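You operate a simulated robot arm through the tools that you are given. There is no shell and no other tool. Be economical: measure what you need, move in short steps, check, and stop when the job is done.

Carry out the task below with a simulated two-armed robot. There is one attempt and no reset: what you move stays moved.

JOB
Ready the cloth for Filter A: light it up, fold it in half, stand that sign beside it.
Fine: switch the light on before you fold, and off again; the sign stands on the bench by the light box. Set down upright: what you pick out.

It is judged by the outcome, as a careful person would: the job done as asked, and still so three seconds after it is handed in. It fails if anything else is knocked over, pushed out of place, dropped, spilled or broken. Flat cloth is picked up by pressing the open fingertips on it (5 to 10 N) and closing them slowly along it; thin cloth reads only 2 to 8 mm in the jaws.

ROBOT AND FRAMES
Two 7-joint arms with two-finger parallel grippers on one trunk, on a base that drives. Base frame: it is fixed to the floor where the robot stands at the start and does not move with it; the origin is under the middle of the robot, x ahead of it, y to its left, z up; the surface under the hand at the start is at about z = 0.86. Lengths are in m, angles in degrees, forces in N, time in s.
The left shoulder is at the start at [0.054, 0.173, 1.009], the right one opposite. With the tool pointing down near the work surface each hand reaches from about 0.34 to 0.86 m from the robot's upright axis, wherever it stands, measured 20 degrees to its own side. Places, roughly: bench by the light box [0.6, -0.1, 0.9]; light switch [0.5, -0.3, 0.9]; top of the light box [0.3, -0.2, 0.9]. Payload 3.43 kg a hand.
Tool frame (each hand has its own): the origin (TCP) lies between the finger pads and is the grasp point; the fingertips stand 0.034 m ahead of it; z points along the fingers, y is the line along which they close. Largest opening 0.128 m; finger width 0.024, thickness 0.012; the body of the gripper, 0.048 by 0.13 m, starts 0.096 m behind the TCP.
Orientation is that of the tool frame in the base frame, as a unit quaternion [x, y, z, w]. With the fingers straight down and closing along the base's y, the tool's x points along the base's -x, its y along +y and its z along -z.

CONTROLS
- The arms move only by the tool drive_tool. It takes "left_motion", "right_motion" or both (then of equal length, played together; a hand with none holds still); each is text: rows parted by semicolons, each of 7 numbers parted by spaces: the shift along the tool's x, y, z in cm, then the turn, a rotation vector about the tool's x, y, z in degrees, then the opening, from 0 (shut) to 1 (fully open). In form: dx dy dz wx wy wz grip; .... A call has 1 to 10 rows; each row is the pose to reach, as a shift and turn from the pose commanded when the call began, along the tool's axes at that moment. Rows are played at 5 a second. More than 0.05 m and 8.6 degrees between two rows, or a gripper value outside its range, and nothing of the call is played. Where a pose cannot be reached the arm comes as near as it can. A force on the tool above 40 N (or 10 N above the force at the start of the call, whichever is more), or a blocked arm, ends the call early, and 0.2 s more pass. The fingers move at their own pace (about 0.153 m/s each) and stop on an object; they squeeze with about 33 N. The grip force told is the motor's: it shows also when the fingers shut on nothing. Time passes only in rows, and 0.2 s behind the last, so rows that repeat a pose let the fingers close. It gives the time, the measured TCP pose, the force on the tool (base axes), the opening and the grip force at its end, in the units of the frame above (readings bear some noise), with the torque about the TCP (base axes, N m) and any sound that the robot's microphone picked up.
- Cameras (640 x 400 px; columns grow to the right, rows downward): "scene" is now at [0.1092, -0.0294, 1.2438]; the picture's right is [-0.45, -0.89, 0.00], its down [-0.45, 0.23, -0.86] and it looks along [0.77, -0.39, -0.51] (base axes); focal length 214 px, centre (320, 200). "left" rides on the left gripper at [0.076, 0.011, -0.16] in its tool frame; the picture's right is [-0.15, 0.99, 0.00], its down [-0.88, -0.13, -0.46] and it looks along [-0.45, -0.07, 0.89] (tool axes); focal length 234 px, centre (320, 200). "right" rides on the right gripper at [0.076, -0.011, -0.16] in its tool frame; the picture's right is [0.15, 0.99, 0.00], its down [-0.88, 0.13, -0.46] and it looks along [-0.45, 0.07, 0.89] (tool axes); focal length 234 px, centre (320, 200). There is no depth. A picture from a camera that has moved, and an enlarged one, comes with that camera's place and axes in the base frame and with its lens.
- snapshot(camera): a new picture of that camera. It takes no simulated time.
- raise_lower(by): slides the trunk up (or, below 0, down) by that many m; the arms and the scene camera ride with it, the base frame stays. It gives what a move gives, with no picture.
- roll_base(legs): drives the robot by 1 to 6 legs, each [ahead, left, turn to the left] in m, m and degrees, along the robot's own axes; the way and the turn of a leg run together, so that a leg with both is an arc; at most 1.5 m and 180 degrees a leg. The arms and the cameras ride along, it lands a little off, and it stops where it bumps. It gives what a move gives.
- head_to(pan, tilt): turns the head with the scene camera to pan (to the left, within 86 degrees either way) and tilt (down, from -29 to 69), counted from straight ahead of the robot. It gives what a move gives.
- zoom(camera, box): a new picture of the part [left, top, right, bottom] of that camera's present view, enlarged. It takes no simulated time.
- finish_job(): hands the job in; it is judged then, once.

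Work in short steps. Places have to be worked out from the pictures, the camera data and where the tool is seen: move nearer, look again, correct. Check each grasp and each placing, and mend what went wrong. You have 120 turns and 88 pictures in all, those below and enlarged ones among them. Open the grippers and draw the arms clear of the work before you hand the job in, unless the task says otherwise.

The tools are called after "Request:" as a command line: name --argument value ..., lists and objects as JSON in quotes. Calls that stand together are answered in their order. drive_tool: Moves the arms, as the interface text tells. Its arguments: {"type":"object","properties":{"left_motion":{"type":"string"},"right_motion":{"type":"string"}},"required":[]} The other tools are called the same way: raise_lower (by) slides the trunk up or down; roll_base (legs) drives the base; head_to (pan, tilt) turns the head that bears the scene camera; snapshot (camera) takes a picture; zoom (camera, box) takes an enlarged picture of a part of a camera's view; finish_job () hands the job in.

At the start:

```text
clock: 0.0
left_position: [0.5774, -0.0142, 1.2473]
left_orientation: [0.007, 1.0, -0.007, 0.01]
left_wrist_force: [-0.4, 0.4, -0.3]
left_wrist_torque: [-0.03, 0.0, -0.01]
left_finger_gap: 0.1278
left_grip_force: 0.0
right_position: [0.3768, -0.4333, 1.2439]
right_orientation: [0.008, 1.0, -0.006, 0.014]
right_wrist_force: [0.5, -0.3, -0.1]
right_wrist_torque: [-0.01, -0.02, 0.0]
right_finger_gap: 0.1279
right_grip_force: 0.1
trunk travel left (down, up): [-0.49, 0.45]
robot x, y, heading: [-0.0018, -0.0017, -0.4]
head pan, tilt: [-25.9, 31.8]
```

scene: 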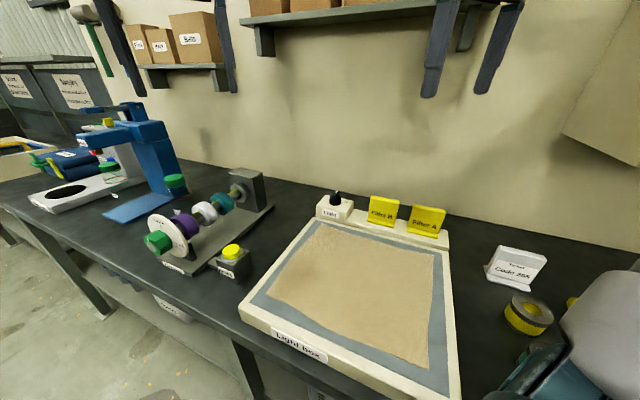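
right: 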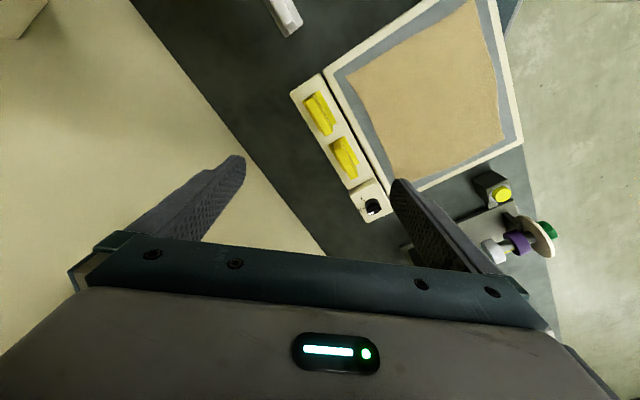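
left: 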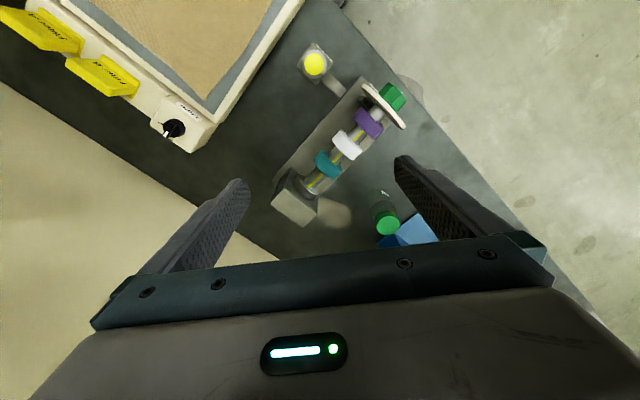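

I start by looking closer at the light box, the signs and the switch.

Request:
zoom --camera "scene" --box '[300, 180, 460, 280]'

Request:
zoom --camera "right" --box '[260, 40, 460, 240]'

Request:
zoom --camera "scene" --box '[220, 200, 480, 400]'

```text
4.00 times, centred on (380, 230) of scene
camera zoom: at [0.1092, -0.0294, 1.2438], right [-0.45, -0.89, 0.0], down [-0.45, 0.23, -0.86], along [0.77, -0.39, -0.51], focal length 858 px, centre (80, 80)
```

zoom: 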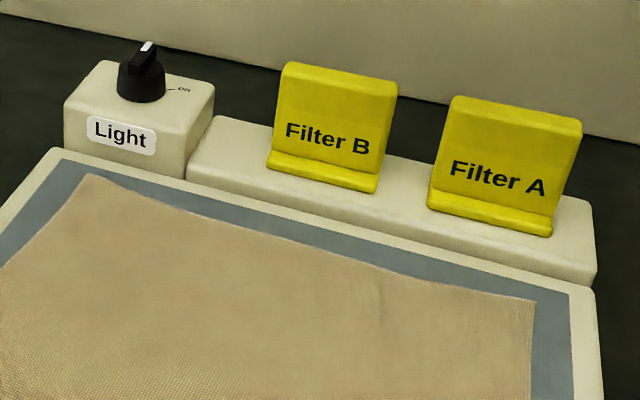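

```text
2.00 times, centred on (360, 140) of right
camera zoom: at [0.2961, -0.4419, 1.4027], right [-0.13, 0.99, -0.02], down [0.87, 0.12, 0.48], along [0.48, 0.05, -0.88], focal length 468 px, centre (240, 320)
```

zoom: 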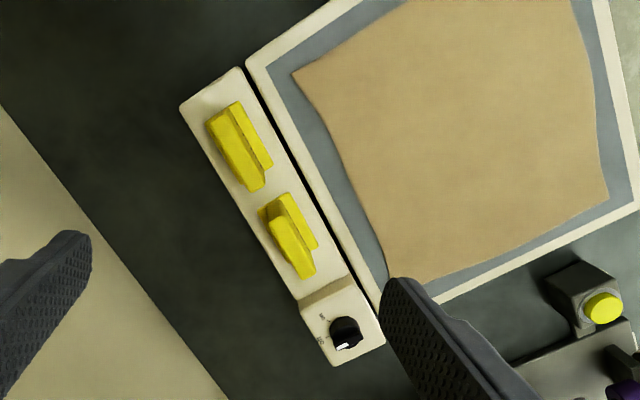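

```text
2.00 times, centred on (350, 300) of scene
camera zoom: at [0.1092, -0.0294, 1.2438], right [-0.45, -0.89, 0.0], down [-0.45, 0.23, -0.86], along [0.77, -0.39, -0.51], focal length 429 px, centre (260, 0)
```

zoom: 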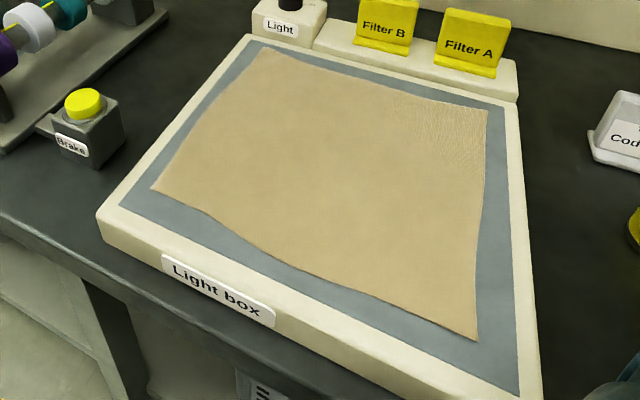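

The box lies turned about 50° to the right of me and very near, with the knob near [0.547, -0.297, 0.943]. I back away from the bench by about 0.2 m, then turn to face it.

Request:
roll_base --legs '[[-0.12, 0.145, 0], [0, 0, -50]]'

Request:
head_to --pan 10 --tilt 35

Request:
snapshot --camera "scene"

```text
clock: 0.7
left_position: [0.5879, -0.0214, 1.2413]
left_orientation: [0.011, 1.0, -0.005, 0.005]
left_wrist_force: [0.4, -0.3, -0.1]
left_wrist_torque: [0.0, 0.01, 0.03]
left_finger_gap: 0.1277
left_grip_force: 0.1
right_position: [0.3789, -0.4366, 1.2466]
right_orientation: [0.012, 1.0, -0.008, 0.016]
right_wrist_force: [-0.3, -0.2, -0.6]
right_wrist_torque: [0.01, 0.02, -0.01]
right_finger_gap: 0.128
right_grip_force: 0.1
trunk travel left (down, up): [-0.49, 0.45]
robot x, y, heading: [-0.0039, 0.006, -1.3]
head pan, tilt: [-25.9, 31.8]
stopped in leg 1: the robot was blocked; the commanded pose is now the measured one
```

```text
clock: 1.7
left_position: [0.5843, -0.0181, 1.2425]
left_orientation: [0.009, 1.0, -0.006, 0.007]
left_wrist_force: [0.4, 0.2, 0.4]
left_wrist_torque: [-0.04, 0.02, 0.0]
left_finger_gap: 0.128
left_grip_force: 0.1
right_position: [0.3788, -0.435, 1.246]
right_orientation: [0.011, 1.0, -0.006, 0.015]
right_wrist_force: [-0.4, 0.6, -0.5]
right_wrist_torque: [0.0, -0.01, 0.02]
right_finger_gap: 0.1278
right_grip_force: 0.0
trunk travel left (down, up): [-0.49, 0.45]
robot x, y, heading: [-0.0036, 0.0038, -1.1]
head pan, tilt: [10.0, 35.0]
```

```text
81 pictures are left
camera scene: at [0.1232, 0.0233, 1.2374], right [0.15, -0.99, 0.01], down [-0.56, -0.09, -0.82], along [0.82, 0.12, -0.57], focal length 214 px, centre (320, 200)
```

scene: 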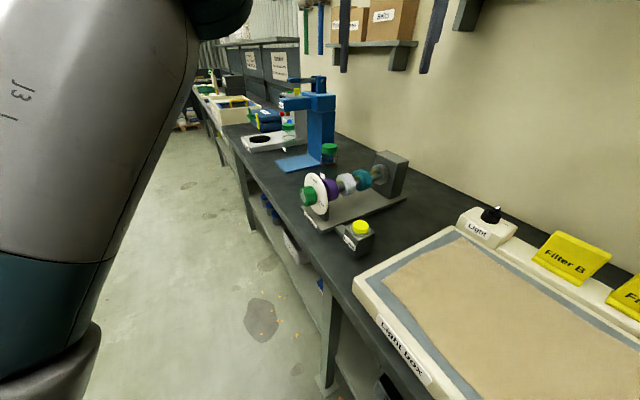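

The base was blocked almost at once. I look to both sides to see what stands there.

Request:
head_to --pan 86 --tilt 50

Request:
snapshot --camera "scene"

Request:
head_to --pan -80 --tilt 50

Request:
snapshot --camera "scene"

```text
clock: 3.2
left_position: [0.5845, -0.0178, 1.2424]
left_orientation: [0.009, 1.0, -0.006, 0.007]
left_wrist_force: [0.2, -0.3, -0.5]
left_wrist_torque: [0.03, 0.0, 0.02]
left_finger_gap: 0.1281
left_grip_force: 0.1
right_position: [0.3779, -0.4365, 1.247]
right_orientation: [0.01, 1.0, -0.008, 0.015]
right_wrist_force: [-1.0, 1.0, 0.6]
right_wrist_torque: [0.02, 0.04, 0.0]
right_finger_gap: 0.1278
right_grip_force: 0.1
trunk travel left (down, up): [-0.49, 0.45]
robot x, y, heading: [-0.0036, 0.0004, -1.1]
head pan, tilt: [85.9, 50.0]
```

```text
80 pictures are left
camera scene: at [0.0436, 0.0865, 1.2142], right [1.0, -0.09, 0.01], down [-0.06, -0.77, -0.64], along [0.07, 0.63, -0.77], focal length 214 px, centre (320, 200)
```

scene: 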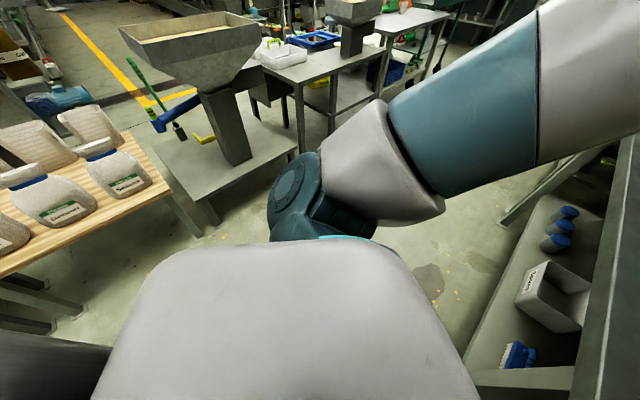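

```text
clock: 5.7
left_position: [0.5847, -0.0192, 1.2427]
left_orientation: [0.009, 1.0, -0.007, 0.008]
left_wrist_force: [-0.3, -0.1, -0.6]
left_wrist_torque: [0.03, 0.0, 0.02]
left_finger_gap: 0.1284
left_grip_force: 0.1
right_position: [0.379, -0.4351, 1.2459]
right_orientation: [0.011, 1.0, -0.007, 0.016]
right_wrist_force: [-0.2, 0.5, 0.1]
right_wrist_torque: [0.01, -0.01, 0.0]
right_finger_gap: 0.1279
right_grip_force: 0.1
trunk travel left (down, up): [-0.49, 0.45]
robot x, y, heading: [-0.0075, 0.0021, -1.2]
head pan, tilt: [-80.0, 50.0]
```

```text
79 pictures are left
camera scene: at [0.0483, -0.0662, 1.2157], right [-0.99, -0.15, -0.01], down [-0.11, 0.75, -0.65], along [0.11, -0.64, -0.76], focal length 214 px, centre (320, 200)
```

scene: 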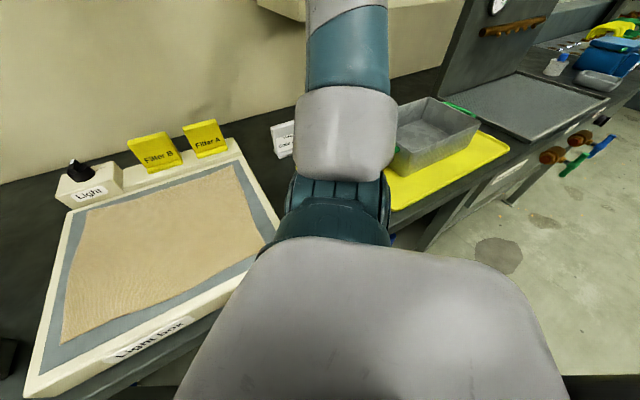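

A wooden table stands behind and to the left. I try a short move straight to the left, which looks free.

Request:
roll_base --legs '[[0.0, 0.06, 0]]'

```text
clock: 6.7
left_position: [0.6, 0.0295, 1.2357]
left_orientation: [0.009, 1.0, -0.001, 0.0]
left_wrist_force: [-0.3, -0.3, 0.1]
left_wrist_torque: [0.0, 0.02, -0.01]
left_finger_gap: 0.1281
left_grip_force: 0.0
right_position: [0.3949, -0.3867, 1.2359]
right_orientation: [0.01, 1.0, -0.001, 0.008]
right_wrist_force: [-0.4, 0.1, -1.1]
right_wrist_torque: [-0.01, 0.06, 0.02]
right_finger_gap: 0.1281
right_grip_force: 0.0
trunk travel left (down, up): [-0.49, 0.45]
robot x, y, heading: [-0.0027, 0.0571, -1.0]
head pan, tilt: [-80.0, 50.0]
```

Left works. Now I try turning in place to face the bench.

Request:
roll_base --legs '[[0.0, 0.05, 0], [0, 0, -25]]'

```text
clock: 8.9
left_position: [0.5302, -0.17, 1.2364]
left_orientation: [0.225, 0.974, -0.001, 0.0]
left_wrist_force: [0.0, 0.1, -0.3]
left_wrist_torque: [0.0, -0.01, 0.0]
left_finger_gap: 0.1281
left_grip_force: 0.1
right_position: [0.1672, -0.4615, 1.2359]
right_orientation: [0.228, 0.974, -0.004, 0.007]
right_wrist_force: [0.8, -0.1, -0.3]
right_wrist_torque: [0.0, -0.03, -0.02]
right_finger_gap: 0.1282
right_grip_force: 0.0
trunk travel left (down, up): [-0.49, 0.45]
robot x, y, heading: [-0.0027, 0.1117, -26.3]
head pan, tilt: [-80.0, 50.0]
```

Good. I turn on until square to the bench, then try to back off a bit.

Request:
roll_base --legs '[[0, 0, -23.5], [-0.09, 0, 0]]'

Request:
head_to --pan 0 --tilt 45

Request:
snapshot --camera "scene"

```text
clock: 11.2
left_position: [0.3171, -0.2881, 1.2362]
left_orientation: [0.416, 0.909, -0.002, 0.001]
left_wrist_force: [0.1, 0.3, 0.7]
left_wrist_torque: [-0.01, -0.02, -0.01]
left_finger_gap: 0.1278
left_grip_force: 0.0
right_position: [-0.1296, -0.4132, 1.2367]
right_orientation: [0.417, 0.909, -0.005, 0.008]
right_wrist_force: [-0.5, 0.1, 0.2]
right_wrist_torque: [-0.06, -0.02, 0.02]
right_finger_gap: 0.1282
right_grip_force: 0.0
trunk travel left (down, up): [-0.49, 0.45]
robot x, y, heading: [-0.0552, 0.1819, -49.1]
head pan, tilt: [-80.0, 50.0]
```

```text
clock: 12.7
left_position: [0.3196, -0.2871, 1.2365]
left_orientation: [0.416, 0.909, -0.002, 0.0]
left_wrist_force: [0.6, -0.4, 0.0]
left_wrist_torque: [0.01, -0.02, -0.02]
left_finger_gap: 0.1279
left_grip_force: 0.0
right_position: [-0.129, -0.4138, 1.2368]
right_orientation: [0.418, 0.908, -0.006, 0.007]
right_wrist_force: [0.3, 0.3, 0.9]
right_wrist_torque: [0.0, -0.01, 0.02]
right_finger_gap: 0.1281
right_grip_force: 0.0
trunk travel left (down, up): [-0.49, 0.45]
robot x, y, heading: [-0.06, 0.1829, -49.5]
head pan, tilt: [0.0, 45.0]
```

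```text
78 pictures are left
camera scene: at [0.0291, 0.0782, 1.2213], right [-0.76, -0.65, 0.0], down [-0.46, 0.54, -0.71], along [0.46, -0.54, -0.71], focal length 214 px, centre (320, 200)
```

scene: 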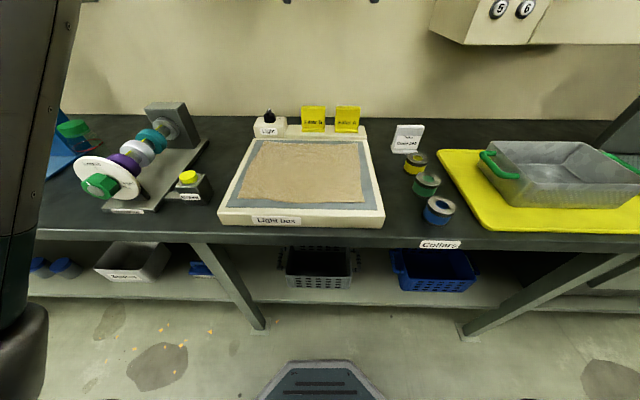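

Now I face the bench squarely. I look closely at the box, the knob and the free space beside it.

Request:
zoom --camera "scene" --box '[200, 90, 400, 215]'

Request:
zoom --camera "scene" --box '[250, 95, 314, 135]'

Request:
snapshot --camera "left"

```text
3.20 times, centred on (300, 152) of scene
camera zoom: at [0.0291, 0.0782, 1.2213], right [-0.76, -0.65, 0.0], down [-0.46, 0.54, -0.71], along [0.46, -0.54, -0.71], focal length 686 px, centre (384, 352)
```

zoom: 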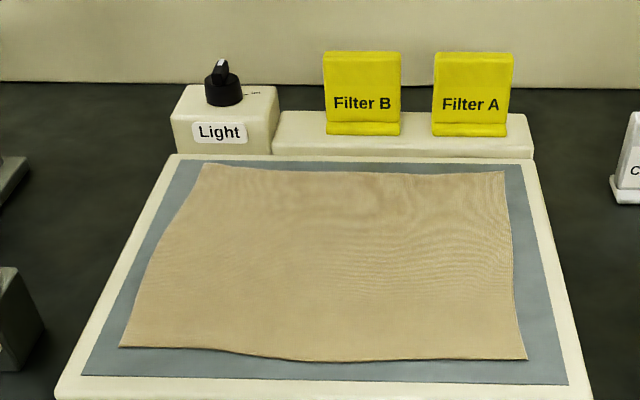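

```text
10.00 times, centred on (282, 115) of scene
camera zoom: at [0.0291, 0.0782, 1.2213], right [-0.76, -0.65, 0.0], down [-0.46, 0.54, -0.71], along [0.46, -0.54, -0.71], focal length 2145 px, centre (700, 1050)
```

zoom: 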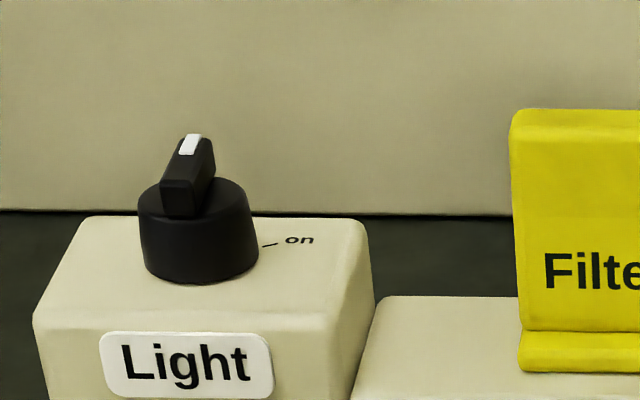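

```text
75 pictures are left
camera left: at [0.2778, -0.2226, 1.3971], right [0.84, 0.54, 0.0], down [0.48, -0.75, 0.46], along [0.24, -0.39, -0.89], focal length 234 px, centre (320, 200)
```

left: 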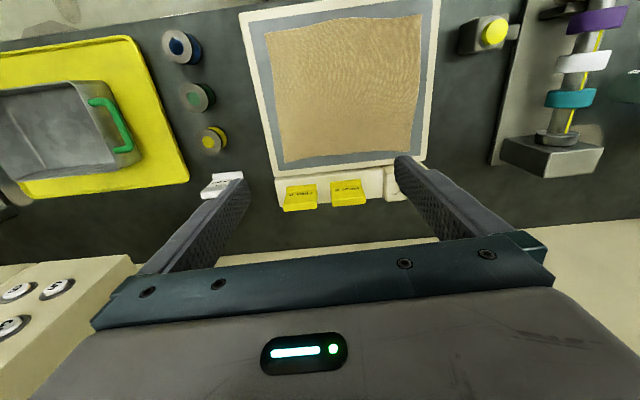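

The pointer points away from me (off) and "on" is a quarter turn to the right, i.e. clockwise. I bring the left hand above the knob (about [0.55, -0.30]) with a smaller opening.

Request:
drive_tool --left_motion "-3.2 3.3 0 0 0 0 0.4; -6.4 6.6 0 0 0 0 0.4; -9.6 9.9 0 0 0 0 0.4; -12.8 13.2 0 0 0 0 0.4; -15 16.5 0 0 0 0 0.4; -15 16.5 4.5 0 0 0 0.4; -15 16.5 9 0 0 0 0.4; -15 16.5 13 0 0 0 0.4; -15 16.5 13 0 0 0 0.4"

Request:
snapshot --camera "left"

Request:
snapshot --camera "scene"

```text
clock: 14.7
left_position: [0.54, -0.2932, 1.1052]
left_orientation: [0.416, 0.909, -0.001, 0.001]
left_wrist_force: [0.6, 0.0, 0.9]
left_wrist_torque: [0.02, -0.03, -0.01]
left_finger_gap: 0.0511
left_grip_force: 0.1
left hand out of reach, approached as far as the arm can: row 2, 3, 4, 5, 6, 7
right_position: [-0.1292, -0.4136, 1.2359]
right_orientation: [0.418, 0.909, -0.005, 0.007]
right_wrist_force: [-0.1, -0.4, -0.7]
right_wrist_torque: [-0.02, -0.06, 0.03]
right_finger_gap: 0.128
right_grip_force: 0.1
trunk travel left (down, up): [-0.49, 0.45]
robot x, y, heading: [-0.059, 0.179, -49.6]
head pan, tilt: [0.0, 45.0]
```

```text
74 pictures are left
camera left: at [0.4991, -0.2269, 1.2674], right [0.84, 0.54, 0.0], down [0.48, -0.75, 0.46], along [0.24, -0.39, -0.89], focal length 234 px, centre (320, 200)
```

left: 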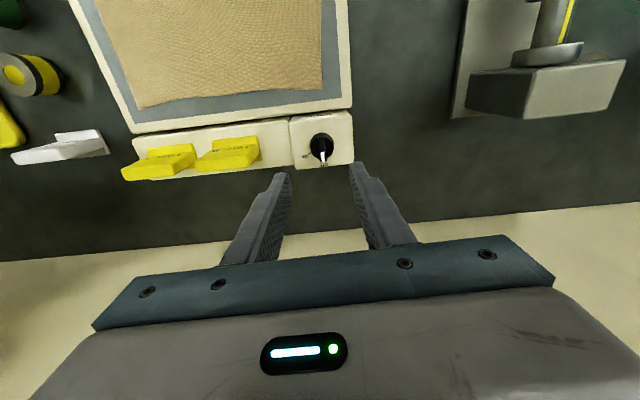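

```text
73 pictures are left
camera scene: at [0.0286, 0.0785, 1.2214], right [-0.76, -0.65, 0.0], down [-0.46, 0.54, -0.71], along [0.46, -0.54, -0.71], focal length 214 px, centre (320, 200)
```

scene: 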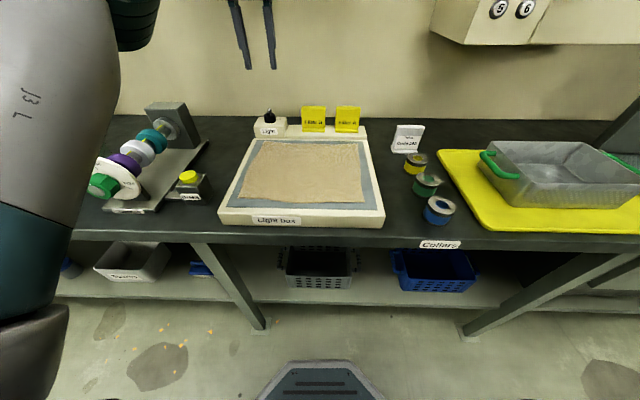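

The wrist view puts the knob at about [0.544, -0.295], within 5 mm of the hand's axis. I go down to just above the knob and look from the side.

Request:
drive_tool --left_motion "-0.5 0.2 4 0 0 0 0.4; -0.5 0.2 8 0 0 0 0.4; -0.5 0.2 11 0 0 0 0.4; -0.5 0.2 11 0 0 0 0.4"

Request:
zoom --camera "scene" --box '[230, 75, 310, 125]'

Request:
zoom --camera "left" --box '[240, 90, 400, 190]'

```text
clock: 15.7
left_position: [0.5449, -0.2955, 0.9963]
left_orientation: [0.416, 0.909, -0.001, 0.001]
left_wrist_force: [0.5, 0.6, 0.4]
left_wrist_torque: [-0.02, 0.0, 0.0]
left_finger_gap: 0.0514
left_grip_force: 0.0
right_position: [-0.1278, -0.4134, 1.237]
right_orientation: [0.417, 0.909, -0.006, 0.007]
right_wrist_force: [0.7, -0.5, 0.4]
right_wrist_torque: [0.0, 0.01, 0.0]
right_finger_gap: 0.1279
right_grip_force: 0.1
trunk travel left (down, up): [-0.49, 0.45]
robot x, y, heading: [-0.056, 0.1761, -49.3]
head pan, tilt: [0.0, 45.0]
```

```text
8.00 times, centred on (270, 100) of scene
camera zoom: at [0.0286, 0.0783, 1.2214], right [-0.76, -0.65, 0.0], down [-0.46, 0.54, -0.71], along [0.46, -0.54, -0.71], focal length 1716 px, centre (720, 1000)
```

zoom: 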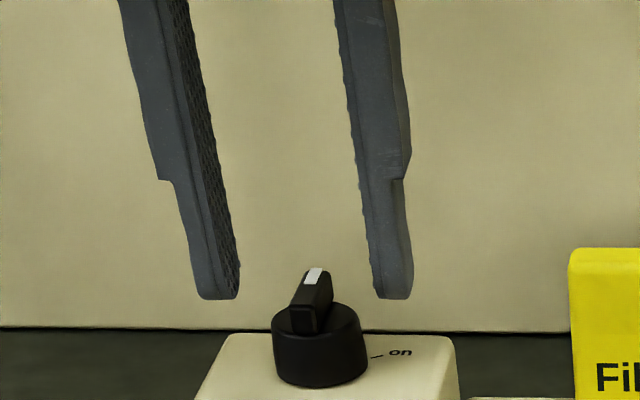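

```text
4.00 times, centred on (320, 140) of left
camera zoom: at [0.5037, -0.2294, 1.158], right [0.84, 0.54, 0.0], down [0.48, -0.75, 0.46], along [0.24, -0.39, -0.89], focal length 937 px, centre (320, 440)
```

zoom: 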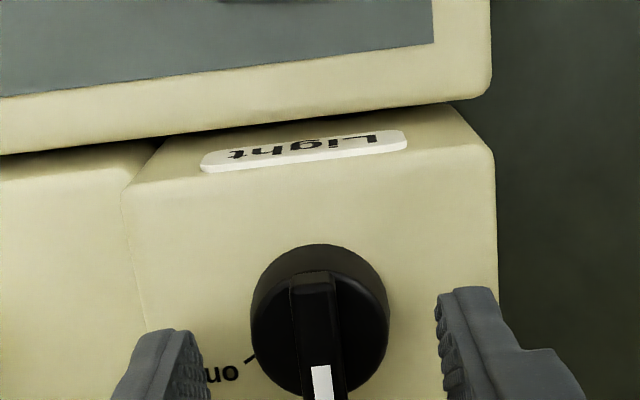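

The bar of the knob is centred between the fingers; the tips are level with its top. I lower 1 cm and close slowly on the bar.

Request:
drive_tool --left_motion "0 0 0.5 0 0 0 0.4; 0 0 1.0 0 0 0 0.4; 0 0 1.0 0 0 0 0.25; 0 0 1.0 0 0 0 0.12; 0 0 1.0 0 0 0 0.05; 0 0 1.0 0 0 0 0.05; 0 0 1.0 0 0 0 0.05"

Request:
zoom --camera "scene" --box '[230, 75, 310, 125]'

```text
clock: 17.3
left_position: [0.545, -0.296, 0.9866]
left_orientation: [0.416, 0.909, -0.001, 0.001]
left_wrist_force: [-1.2, -0.4, 0.2]
left_wrist_torque: [-0.05, 0.03, -0.02]
left_finger_gap: 0.0314
left_grip_force: 45.6
right_position: [-0.1292, -0.4151, 1.2359]
right_orientation: [0.418, 0.908, -0.006, 0.008]
right_wrist_force: [0.1, -0.3, 0.1]
right_wrist_torque: [-0.01, -0.02, -0.02]
right_finger_gap: 0.1281
right_grip_force: 0.2
trunk travel left (down, up): [-0.49, 0.45]
robot x, y, heading: [-0.0612, 0.1801, -49.4]
head pan, tilt: [0.0, 45.0]
```

```text
8.00 times, centred on (270, 100) of scene
camera zoom: at [0.0291, 0.0781, 1.2213], right [-0.76, -0.65, 0.0], down [-0.46, 0.54, -0.71], along [0.46, -0.54, -0.71], focal length 1716 px, centre (720, 1000)
```

zoom: 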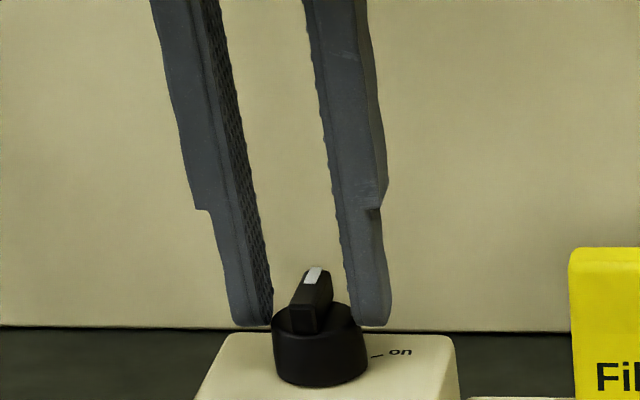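

The fingers stopped on the knob's body (31 mm), which is centred and firm. I turn it clockwise by 50°.

Request:
drive_tool --left_motion "0 0 0 0 0 8 0.05; 0 0 0 0 0 16 0.05; 0 0 0 0 0 24 0.05; 0 0 0 0 0 32 0.05; 0 0 0 0 0 40 0.05; 0 0 0 0 0 46 0.05; 0 0 0 0 0 50 0.05; 0 0 0 0 0 50 0.05"

Request:
zoom --camera "scene" --box '[200, 75, 400, 200]'

Request:
zoom --camera "left" --box '[240, 90, 400, 190]'

```text
clock: 18.5
left_position: [0.5439, -0.2845, 0.9804]
left_orientation: [0.65, 0.76, 0.002, 0.002]
left_wrist_force: [-8.1, -2.9, 4.3]
left_wrist_torque: [1.04, 0.37, -0.06]
left_finger_gap: 0.0319
left_grip_force: 44.8
left hand out of reach, approached as far as the arm can: row 4, 5
right_position: [-0.1299, -0.4121, 1.2367]
right_orientation: [0.418, 0.908, -0.006, 0.008]
right_wrist_force: [1.2, 0.7, 0.5]
right_wrist_torque: [-0.03, 0.05, 0.02]
right_finger_gap: 0.128
right_grip_force: 0.1
trunk travel left (down, up): [-0.49, 0.45]
robot x, y, heading: [-0.0554, 0.1818, -49.5]
head pan, tilt: [0.0, 45.0]
stopped in row 5 (left hand): the force on the tool passed its limit at 58 N (the readings are from after the stop); the commanded pose is now the measured one
```

```text
3.20 times, centred on (300, 138) of scene
camera zoom: at [0.0291, 0.0789, 1.2214], right [-0.76, -0.65, 0.0], down [-0.46, 0.54, -0.71], along [0.46, -0.54, -0.71], focal length 686 px, centre (384, 400)
```

zoom: 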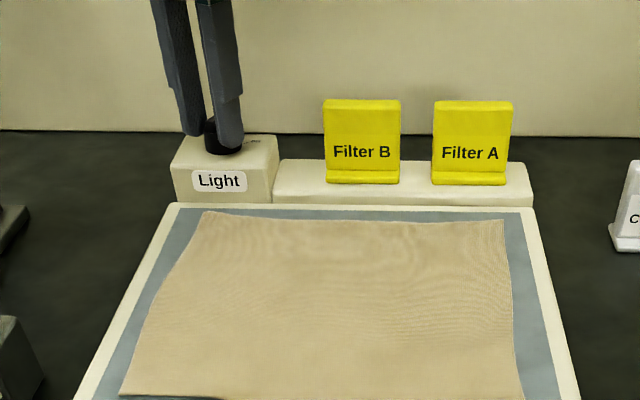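

```text
4.00 times, centred on (320, 140) of left
camera zoom: at [0.5418, -0.2083, 1.1417], right [1.0, 0.01, 0.01], down [0.01, -0.89, 0.46], along [0.01, -0.46, -0.89], focal length 937 px, centre (320, 440)
```

zoom: 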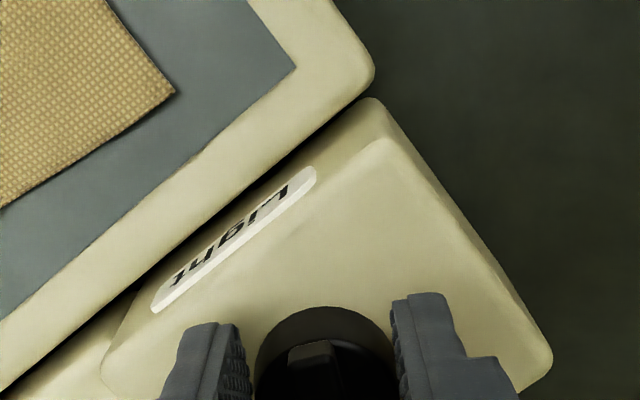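

The arm ran out of reach while turning and the call stopped at the force limit. I open and lift clear, then check the knob.

Request:
drive_tool --left_motion "0 0 0 0 0 0 0.2; 0 0 0 0 0 0 0.4; 0 0 -2 0 0 0 0.4; 0 0 -6 0 0 0 0.4; 0 0 -9 0 0 0 0.4"

Request:
zoom --camera "scene" --box '[230, 85, 330, 147]'

Request:
snapshot --camera "left"

```text
clock: 19.7
left_position: [0.527, -0.2734, 1.0639]
left_orientation: [0.647, 0.762, 0.003, 0.003]
left_wrist_force: [0.2, 0.5, -0.2]
left_wrist_torque: [0.03, 0.02, 0.0]
left_finger_gap: 0.0511
left_grip_force: 0.0
left hand out of reach, approached as far as the arm can: row 4, 5
right_position: [-0.1294, -0.4142, 1.2366]
right_orientation: [0.418, 0.908, -0.006, 0.008]
right_wrist_force: [-0.2, -0.9, 0.1]
right_wrist_torque: [0.01, 0.01, 0.01]
right_finger_gap: 0.1278
right_grip_force: 0.1
trunk travel left (down, up): [-0.49, 0.45]
robot x, y, heading: [-0.0638, 0.1816, -49.5]
head pan, tilt: [0.0, 45.0]
```

```text
6.40 times, centred on (280, 116) of scene
camera zoom: at [0.0287, 0.0781, 1.2213], right [-0.76, -0.65, 0.0], down [-0.46, 0.54, -0.71], along [0.46, -0.54, -0.71], focal length 1373 px, centre (576, 738)
```

zoom: 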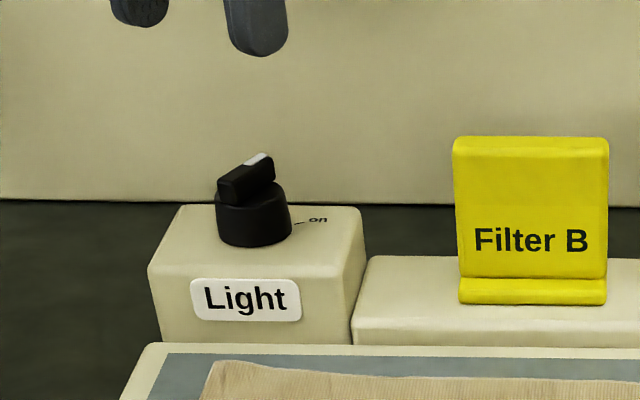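

```text
66 pictures are left
camera left: at [0.5244, -0.1959, 1.2253], right [1.0, 0.01, 0.01], down [0.01, -0.89, 0.46], along [0.01, -0.46, -0.89], focal length 234 px, centre (320, 200)
```

left: 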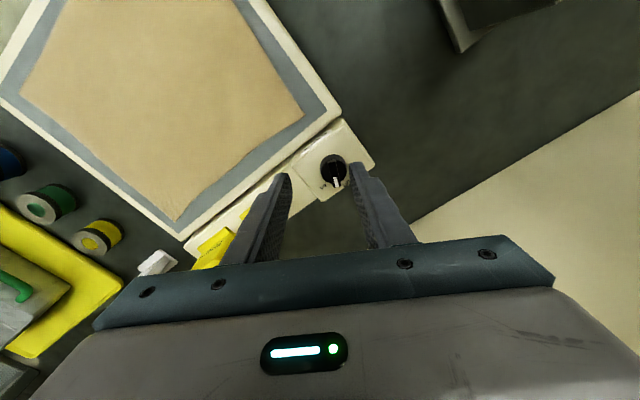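

The knob followed by about 32° and isn't at "on" yet. The hand reaches better turned the other way, so I turn it back by 60° in the air to re-grip the knob and turn it towards neutral.

Request:
drive_tool --left_motion "0 0 0 0 0 -8 0.4; 0 0 0 0 0 -16 0.4; 0 0 0 0 0 -24 0.4; 0 0 0 0 0 -32 0.4; 0 0 0 0 0 -40 0.4; 0 0 0 0 0 -48 0.4; 0 0 0 0 0 -56 0.4; 0 0 0 0 0 -60 0.4; 0 0 0 0 0 -60 0.4"

```text
clock: 21.7
left_position: [0.5306, -0.2715, 1.0614]
left_orientation: [0.18, 0.984, 0.001, 0.003]
left_wrist_force: [0.1, 0.0, 0.5]
left_wrist_torque: [0.0, -0.04, 0.01]
left_finger_gap: 0.0512
left_grip_force: 0.1
right_position: [-0.1291, -0.4141, 1.2368]
right_orientation: [0.418, 0.908, -0.006, 0.007]
right_wrist_force: [-0.3, 0.3, 0.3]
right_wrist_torque: [-0.01, 0.02, 0.03]
right_finger_gap: 0.1282
right_grip_force: 0.0
trunk travel left (down, up): [-0.49, 0.45]
robot x, y, heading: [-0.0619, 0.182, -49.3]
head pan, tilt: [0.0, 45.0]
```

Now I move over the knob and down around its body.

Request:
drive_tool --left_motion "-2.2 -1.8 0 0 0 0 0.42; -2.2 -1.8 0 0 0 0 0.42; -2.2 -1.8 4 0 0 0 0.42; -2.2 -1.8 6 0 0 0 0.42; -2.2 -1.8 6 0 0 0 0.42"

Request:
zoom --camera "left" --box '[240, 90, 400, 190]'

```text
clock: 22.9
left_position: [0.5426, -0.2987, 1.004]
left_orientation: [0.181, 0.983, 0.001, 0.005]
left_wrist_force: [-0.1, 0.4, -0.3]
left_wrist_torque: [-0.03, -0.01, 0.01]
left_finger_gap: 0.0537
left_grip_force: 0.1
right_position: [-0.1294, -0.4141, 1.2369]
right_orientation: [0.418, 0.908, -0.006, 0.006]
right_wrist_force: [0.2, -0.1, 0.0]
right_wrist_torque: [-0.02, 0.0, -0.04]
right_finger_gap: 0.1279
right_grip_force: 0.2
trunk travel left (down, up): [-0.49, 0.45]
robot x, y, heading: [-0.0566, 0.1799, -49.5]
head pan, tilt: [0.0, 45.0]
```

```text
4.00 times, centred on (320, 140) of left
camera zoom: at [0.4756, -0.2602, 1.164], right [0.49, 0.87, 0.0], down [0.77, -0.44, 0.46], along [0.4, -0.22, -0.89], focal length 937 px, centre (320, 440)
```

zoom: 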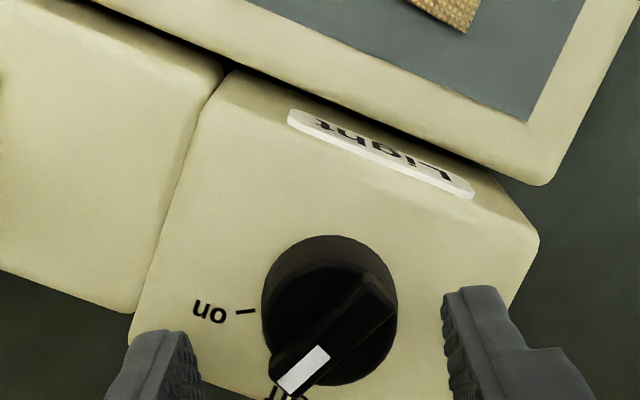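

The pointer needs about 48° more clockwise to the "on" mark. I lower around the knob body, grip and turn.

Request:
drive_tool --left_motion "0 0.2 1.2 0 0 0 0.42; 0 0.2 2.2 0 0 0 0.42; 0 0.2 2.2 0 0 0 0.3; 0 0.2 2.2 0 0 0 0.15; 0 0.2 2.2 0 0 0 0.05; 0 0.2 2.2 0 0 0 0.05"

Request:
drive_tool --left_motion "0 0 0 0 0 7 0.05; 0 0 0 0 0 14 0.05; 0 0 0 0 0 21 0.05; 0 0 0 0 0 28 0.05; 0 0 0 0 0 35 0.05; 0 0 0 0 0 42 0.05; 0 0 0 0 0 46 0.05; 0 0 0 0 0 46 0.05"

Request:
zoom --camera "left" --box '[240, 100, 400, 200]'

Request:
snapshot --camera "scene"

```text
clock: 24.3
left_position: [0.5444, -0.2957, 0.9802]
left_orientation: [0.182, 0.983, 0.002, 0.003]
left_wrist_force: [-2.0, 4.9, -4.0]
left_wrist_torque: [-0.48, -0.56, 0.02]
left_finger_gap: 0.0319
left_grip_force: 44.8
right_position: [-0.1287, -0.4148, 1.2364]
right_orientation: [0.418, 0.908, -0.006, 0.007]
right_wrist_force: [-0.4, 0.6, -0.1]
right_wrist_torque: [0.05, -0.01, -0.02]
right_finger_gap: 0.128
right_grip_force: 0.1
trunk travel left (down, up): [-0.49, 0.45]
robot x, y, heading: [-0.0585, 0.1803, -49.2]
head pan, tilt: [0.0, 45.0]
```

```text
clock: 26.1
left_position: [0.5454, -0.2969, 0.9817]
left_orientation: [0.551, 0.835, 0.002, 0.003]
left_wrist_force: [-1.7, -4.4, -1.7]
left_wrist_torque: [-0.34, 0.02, 0.52]
left_finger_gap: 0.0324
left_grip_force: 45.1
right_position: [-0.1292, -0.4154, 1.2358]
right_orientation: [0.418, 0.909, -0.006, 0.007]
right_wrist_force: [0.4, 0.5, 0.1]
right_wrist_torque: [0.0, 0.02, -0.01]
right_finger_gap: 0.1281
right_grip_force: 0.1
trunk travel left (down, up): [-0.49, 0.45]
robot x, y, heading: [-0.0576, 0.1763, -49.6]
head pan, tilt: [0.0, 45.0]
```

```text
4.00 times, centred on (320, 150) of left
camera zoom: at [0.5247, -0.2223, 1.1422], right [0.97, 0.25, 0.01], down [0.22, -0.86, 0.46], along [0.12, -0.44, -0.89], focal length 937 px, centre (320, 400)
```

zoom: 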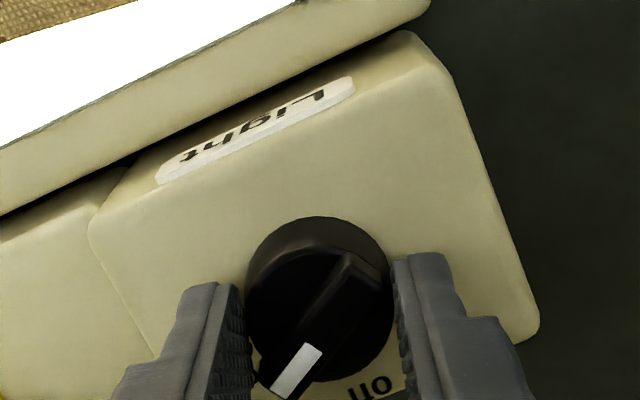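

```text
63 pictures are left
camera scene: at [0.0294, 0.077, 1.2213], right [-0.76, -0.65, 0.0], down [-0.46, 0.54, -0.71], along [0.46, -0.54, -0.71], focal length 214 px, centre (320, 200)
```

scene: 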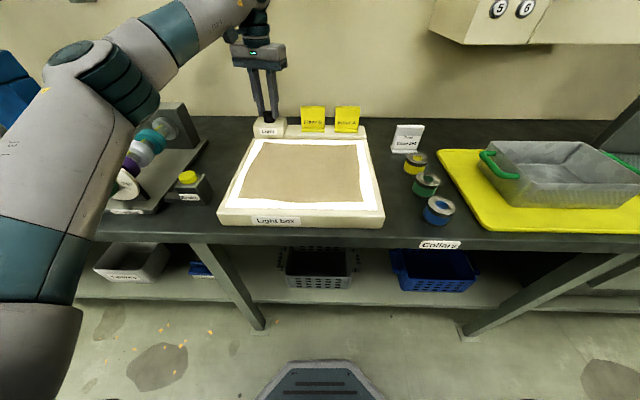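

The light is on. I let go and lift straight up.

Request:
drive_tool --left_motion "0 0 0 0 0 0 0.2; 0 0 0 0 0 0 0.42; 0 0 -2 0 0 0 0.42; 0 0 -5 0 0 -6 0.42; 1 0 -9 0 0 -12 0.42; 3 0 -12 0 0 -17 0.42; 7 0 -14 0 0 -17 0.42; 11 0 -16 0 0 -17 0.42; 11 0 -16 0 0 -17 0.42"

Request:
zoom --camera "scene" --box '[200, 100, 400, 225]'

Request:
snapshot --camera "left"

```text
clock: 28.1
left_position: [0.5019, -0.1959, 1.1391]
left_orientation: [0.42, 0.907, 0.003, 0.003]
left_wrist_force: [0.2, 0.4, -0.2]
left_wrist_torque: [0.05, -0.02, 0.0]
left_finger_gap: 0.0539
left_grip_force: 0.0
right_position: [-0.1296, -0.4144, 1.2372]
right_orientation: [0.418, 0.908, -0.006, 0.008]
right_wrist_force: [0.5, 0.3, -0.4]
right_wrist_torque: [0.01, -0.01, -0.01]
right_finger_gap: 0.128
right_grip_force: 0.0
trunk travel left (down, up): [-0.49, 0.45]
robot x, y, heading: [-0.0595, 0.1806, -49.2]
head pan, tilt: [0.0, 45.0]
```

```text
3.20 times, centred on (300, 162) of scene
camera zoom: at [0.0297, 0.0767, 1.2211], right [-0.76, -0.65, 0.0], down [-0.46, 0.54, -0.71], along [0.46, -0.54, -0.71], focal length 686 px, centre (384, 320)
```

zoom: 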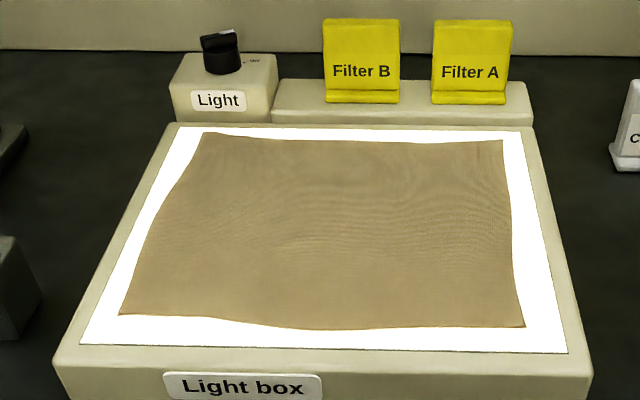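

```text
61 pictures are left
camera left: at [0.4608, -0.1302, 1.3011], right [0.85, 0.53, 0.01], down [0.47, -0.76, 0.46], along [0.25, -0.39, -0.89], focal length 234 px, centre (320, 200)
```

left: 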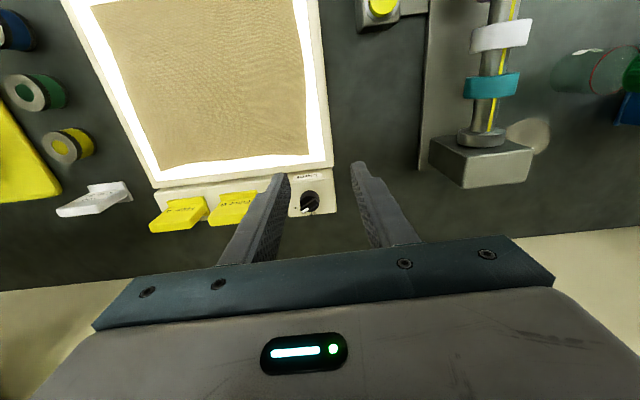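

The light is on, the cloth lies undisturbed with its near corners at about [0.361, -0.051] and [0.158, -0.209], the top of the box being about z 0.915. I bring both hands above the two near corners.

Request:
drive_tool --left_motion "3.6 -0.8 0 0 0 0 0.3; 7.2 -1.6 0 0 0 0 0.3; 10.8 -2.4 0 0 0 0 0.3; 14.4 -3.2 0 0 0 0 0.3; 18.9 -4.2 0 0 0 0 0.3; 18.9 -4.2 0 0 0 0 0.3; 18.9 -4.2 0 0 0 0 0.3; 18.9 -4.2 0 0 0 0 0.3; 18.9 -4.2 0 0 0 0 0.3" --right_motion "-0.5 4.3 0 0 0 0 0.3; -1 8.6 0 0 0 0 0.3; -1.5 12.9 0 0 0 0 0.3; -2 17.2 0 0 0 0 0.3; -2.5 21.5 0 0 0 0 0.3; -3 25.8 1 0 0 0 0.3; -3.5 30 3 0 0 0 0.3; -4 34 5 0 0 0 0.3; -4.4 37.9 7 0 0 0 0.3"

Request:
drive_tool --left_motion "0 0 4 0 0 0 0.3; 0 0 8 0 0 0 0.3; 0 0 9 0 0 0 0.3; 0 0 9 0 0 0 0.3" --right_motion "0 0 4 0 0 0 0.3; 0 0 8 0 0 0 0.3; 0 0 11.5 0 0 0 0.3; 0 0 11.5 0 0 0 0.3"

Request:
snapshot --camera "left"

Request:
snapshot --camera "right"

Request:
zoom --camera "scene" --box '[200, 100, 400, 225]'

```text
clock: 30.1
left_position: [0.3493, -0.0781, 1.1408]
left_orientation: [0.421, 0.907, 0.002, 0.003]
left_wrist_force: [0.1, -0.5, 0.0]
left_wrist_torque: [-0.04, 0.02, 0.03]
left_finger_gap: 0.0385
left_grip_force: 0.0
right_position: [0.1, -0.2302, 1.1662]
right_orientation: [0.417, 0.909, -0.007, 0.008]
right_wrist_force: [-0.2, 0.4, -0.3]
right_wrist_torque: [-0.03, 0.0, -0.02]
right_finger_gap: 0.0383
right_grip_force: 0.1
right hand out of reach, approached as far as the arm can: row 7, 8, 9
trunk travel left (down, up): [-0.49, 0.45]
robot x, y, heading: [-0.0595, 0.1794, -49.3]
head pan, tilt: [0.0, 45.0]
```

```text
clock: 31.1
left_position: [0.3496, -0.0768, 1.0493]
left_orientation: [0.422, 0.907, 0.002, 0.002]
left_wrist_force: [-0.1, -0.4, 0.9]
left_wrist_torque: [0.0, 0.01, -0.02]
left_finger_gap: 0.0383
left_grip_force: 0.0
right_position: [0.1014, -0.2323, 1.0531]
right_orientation: [0.418, 0.909, -0.006, 0.007]
right_wrist_force: [-0.8, 0.0, 0.7]
right_wrist_torque: [0.0, 0.0, 0.0]
right_finger_gap: 0.0381
right_grip_force: 0.0
trunk travel left (down, up): [-0.49, 0.45]
robot x, y, heading: [-0.0614, 0.1764, -49.4]
head pan, tilt: [0.0, 45.0]
```

```text
60 pictures are left
camera left: at [0.3075, -0.0114, 1.2108], right [0.85, 0.53, 0.01], down [0.46, -0.76, 0.46], along [0.25, -0.39, -0.89], focal length 234 px, centre (320, 200)
```

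left: 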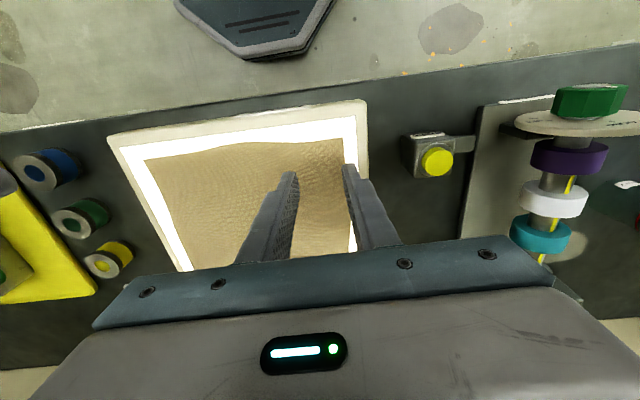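

```text
59 pictures are left
camera right: at [0.0404, -0.1797, 1.2112], right [0.66, 0.75, -0.01], down [0.67, -0.58, 0.47], along [0.35, -0.31, -0.88], focal length 234 px, centre (320, 200)
```

right: 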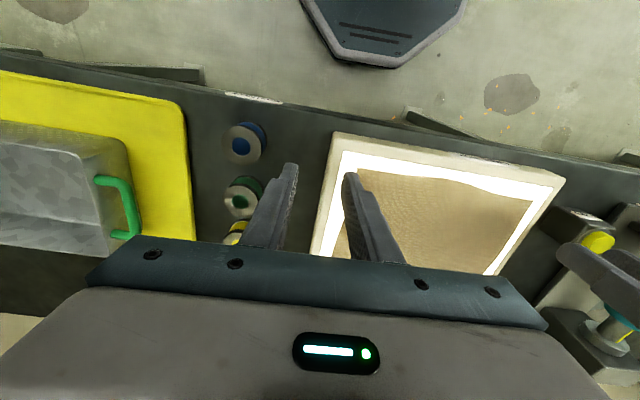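

```text
3.20 times, centred on (300, 162) of scene
camera zoom: at [0.0295, 0.0782, 1.2213], right [-0.76, -0.65, 0.0], down [-0.46, 0.54, -0.71], along [0.46, -0.54, -0.71], focal length 686 px, centre (384, 320)
```

zoom: 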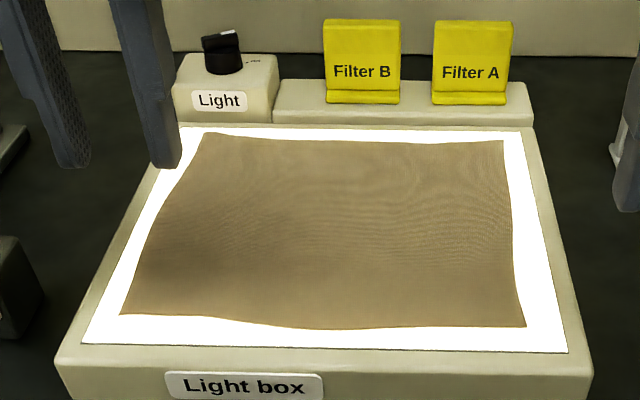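

The right hand can't come that far across so near. I raise the hands a little and move the base 4 cm left and 8 cm back, so both hands reach evenly.

Request:
drive_tool --left_motion "0 0 -4 0 0 0 0.25; 0 0 -4 0 0 0 0.25" --right_motion "0 0 -4 0 0 0 0.25; 0 0 -4 0 0 0 0.25"

Request:
roll_base --legs '[[-0.08, 0.04, 0]]'

```text
clock: 31.7
left_position: [0.35, -0.0768, 1.0878]
left_orientation: [0.422, 0.907, 0.002, 0.003]
left_wrist_force: [0.6, -0.4, -0.1]
left_wrist_torque: [0.02, 0.01, 0.03]
left_finger_gap: 0.0321
left_grip_force: 0.1
right_position: [0.1001, -0.234, 1.0917]
right_orientation: [0.418, 0.908, -0.007, 0.006]
right_wrist_force: [0.5, -0.7, -0.6]
right_wrist_torque: [0.04, 0.02, 0.0]
right_finger_gap: 0.0321
right_grip_force: 0.1
trunk travel left (down, up): [-0.49, 0.45]
robot x, y, heading: [-0.059, 0.1823, -49.2]
head pan, tilt: [0.0, 45.0]
```

```text
clock: 32.8
left_position: [0.3271, 0.0117, 1.0888]
left_orientation: [0.421, 0.907, 0.002, 0.003]
left_wrist_force: [0.7, -0.4, 0.1]
left_wrist_torque: [-0.03, 0.0, 0.02]
left_finger_gap: 0.032
left_grip_force: 0.2
right_position: [0.0776, -0.1458, 1.094]
right_orientation: [0.419, 0.908, -0.006, 0.007]
right_wrist_force: [-0.4, 0.4, 0.8]
right_wrist_torque: [-0.03, -0.02, 0.01]
right_finger_gap: 0.0317
right_grip_force: 0.0
trunk travel left (down, up): [-0.49, 0.45]
robot x, y, heading: [-0.0782, 0.2668, -49.5]
head pan, tilt: [0.0, 45.0]
```

Moved. Now both hands go over the near corners again.

Request:
drive_tool --left_motion "-2.8 -1.4 0 0 0 0 0.25; -5.5 -2.8 0 0 0 0 0.25; -8.3 -4.2 0 0 0 0 0.25; -8.3 -4.2 4 0 0 0 0.25; -8.3 -4.2 6 0 0 0 0.25; -8.3 -4.2 6 0 0 0 0.25" --right_motion "-3.8 1.6 0 0 0 0 0.25; -7.6 3.2 0 0 0 0 0.25; -11.4 4.8 0 0 0 0 0.25; -11.4 4.8 4 0 0 0 0.25; -11.4 4.8 6 0 0 0 0.25; -11.4 4.8 6 0 0 0 0.25"

Request:
snapshot --camera "scene"

Request:
snapshot --camera "right"

Request:
snapshot --camera "left"

```text
clock: 34.2
left_position: [0.348, -0.082, 1.0294]
left_orientation: [0.422, 0.906, 0.001, 0.002]
left_wrist_force: [0.0, 0.1, 0.3]
left_wrist_torque: [-0.01, 0.02, 0.01]
left_finger_gap: 0.0322
left_grip_force: 0.1
right_position: [0.1535, -0.2203, 1.0292]
right_orientation: [0.421, 0.907, -0.005, 0.008]
right_wrist_force: [-0.4, -1.2, -0.1]
right_wrist_torque: [0.02, -0.01, 0.01]
right_finger_gap: 0.032
right_grip_force: 0.2
right hand out of reach, approached as far as the arm can: row 2, 3, 4, 5, 6
trunk travel left (down, up): [-0.49, 0.45]
robot x, y, heading: [-0.0807, 0.2676, -49.5]
head pan, tilt: [0.0, 45.0]
```

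```text
57 pictures are left
camera scene: at [0.0083, 0.1639, 1.2213], right [-0.76, -0.65, 0.0], down [-0.46, 0.54, -0.71], along [0.46, -0.54, -0.71], focal length 214 px, centre (320, 200)
```

scene: 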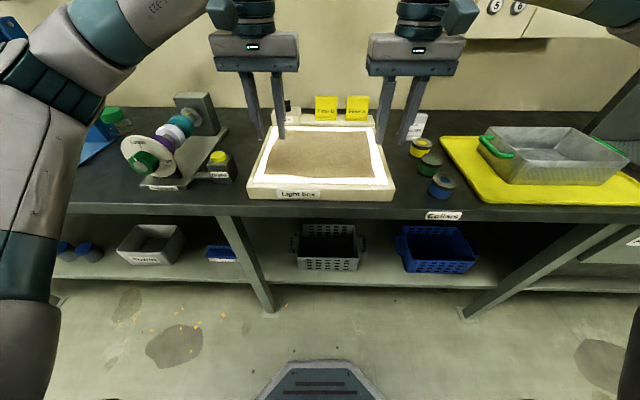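

```text
56 pictures are left
camera right: at [0.0923, -0.1683, 1.1871], right [0.66, 0.75, -0.01], down [0.66, -0.58, 0.47], along [0.35, -0.32, -0.88], focal length 234 px, centre (320, 200)
```

right: 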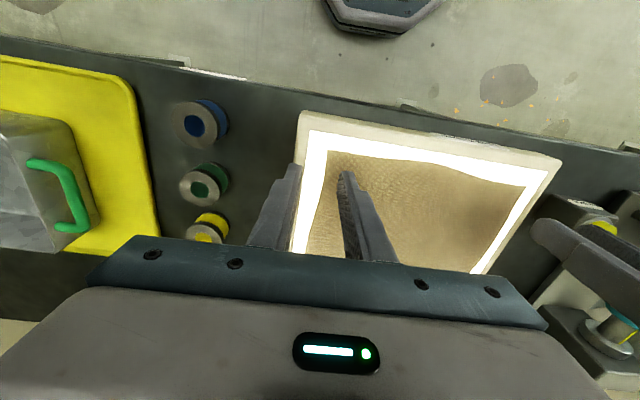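

```text
55 pictures are left
camera left: at [0.3062, -0.0152, 1.19], right [0.85, 0.52, 0.01], down [0.46, -0.76, 0.46], along [0.25, -0.39, -0.89], focal length 234 px, centre (320, 200)
```

left: 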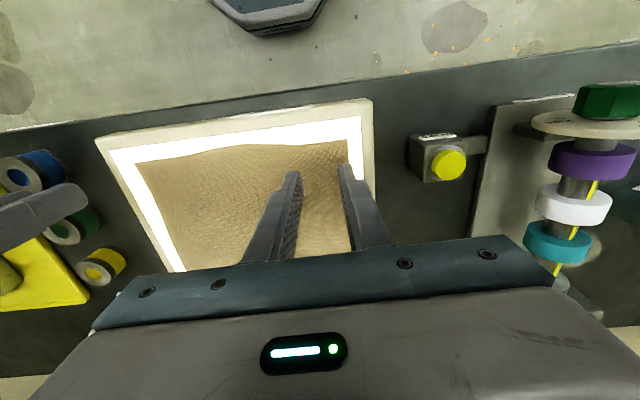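

The corners as seen by the hands are at [0.363, -0.06] and [0.159, -0.213]. The right hand still stops short; I try it with the wrist turned a little.

Request:
drive_tool --right_motion "0 0 0 0 0 -8 0.25; 0 0 0 0 0 -16 0.25; -0.3 1 0 0 0 -20 0.25; -0.6 2 0 0 0 -20 0.25; -1.1 3.7 0 0 0 -20 0.25; -1.1 3.7 0 0 0 -20 0.25"

```text
clock: 35.6
left_position: [0.3473, -0.0823, 1.0287]
left_orientation: [0.422, 0.907, 0.001, 0.003]
left_wrist_force: [-1.0, -0.9, -0.3]
left_wrist_torque: [-0.01, 0.0, -0.02]
left_finger_gap: 0.0321
left_grip_force: 0.1
right_position: [0.1542, -0.2331, 1.0356]
right_orientation: [0.256, 0.967, -0.006, 0.007]
right_wrist_force: [0.1, 0.7, 0.2]
right_wrist_torque: [0.01, -0.02, 0.02]
right_finger_gap: 0.0322
right_grip_force: 0.1
right hand out of reach, approached as far as the arm can: row 3, 4, 5, 6
trunk travel left (down, up): [-0.49, 0.45]
robot x, y, heading: [-0.079, 0.2634, -49.5]
head pan, tilt: [0.0, 45.0]
```

That was worse; I try the other way.

Request:
drive_tool --right_motion "0 0 0 0 0 8 0.25; 0 0 0 0 0 16 0.25; 0 0 0 0 0 24 0.25; 0 0 0 0 0 32 0.25; 0 0 0 0 0 40 0.25; -1 1.5 0.6 0 0 40 0.25; -2 3 0.6 0 0 40 0.25; -3.1 3.4 0.6 0 0 40 0.25; -3.1 3.4 0.6 0 0 40 0.25"

```text
clock: 37.6
left_position: [0.348, -0.0806, 1.0315]
left_orientation: [0.421, 0.907, 0.001, 0.003]
left_wrist_force: [0.0, -0.2, -1.3]
left_wrist_torque: [-0.03, -0.01, -0.03]
left_finger_gap: 0.0319
left_grip_force: 0.0
right_position: [0.1554, -0.2343, 1.0357]
right_orientation: [0.57, 0.822, -0.005, 0.008]
right_wrist_force: [-0.7, -0.3, 0.7]
right_wrist_torque: [-0.02, -0.01, -0.01]
right_finger_gap: 0.032
right_grip_force: 0.1
right hand out of reach, approached as far as the arm can: row 6, 7, 8, 9
trunk travel left (down, up): [-0.49, 0.45]
robot x, y, heading: [-0.08, 0.2672, -49.4]
head pan, tilt: [0.0, 45.0]
```

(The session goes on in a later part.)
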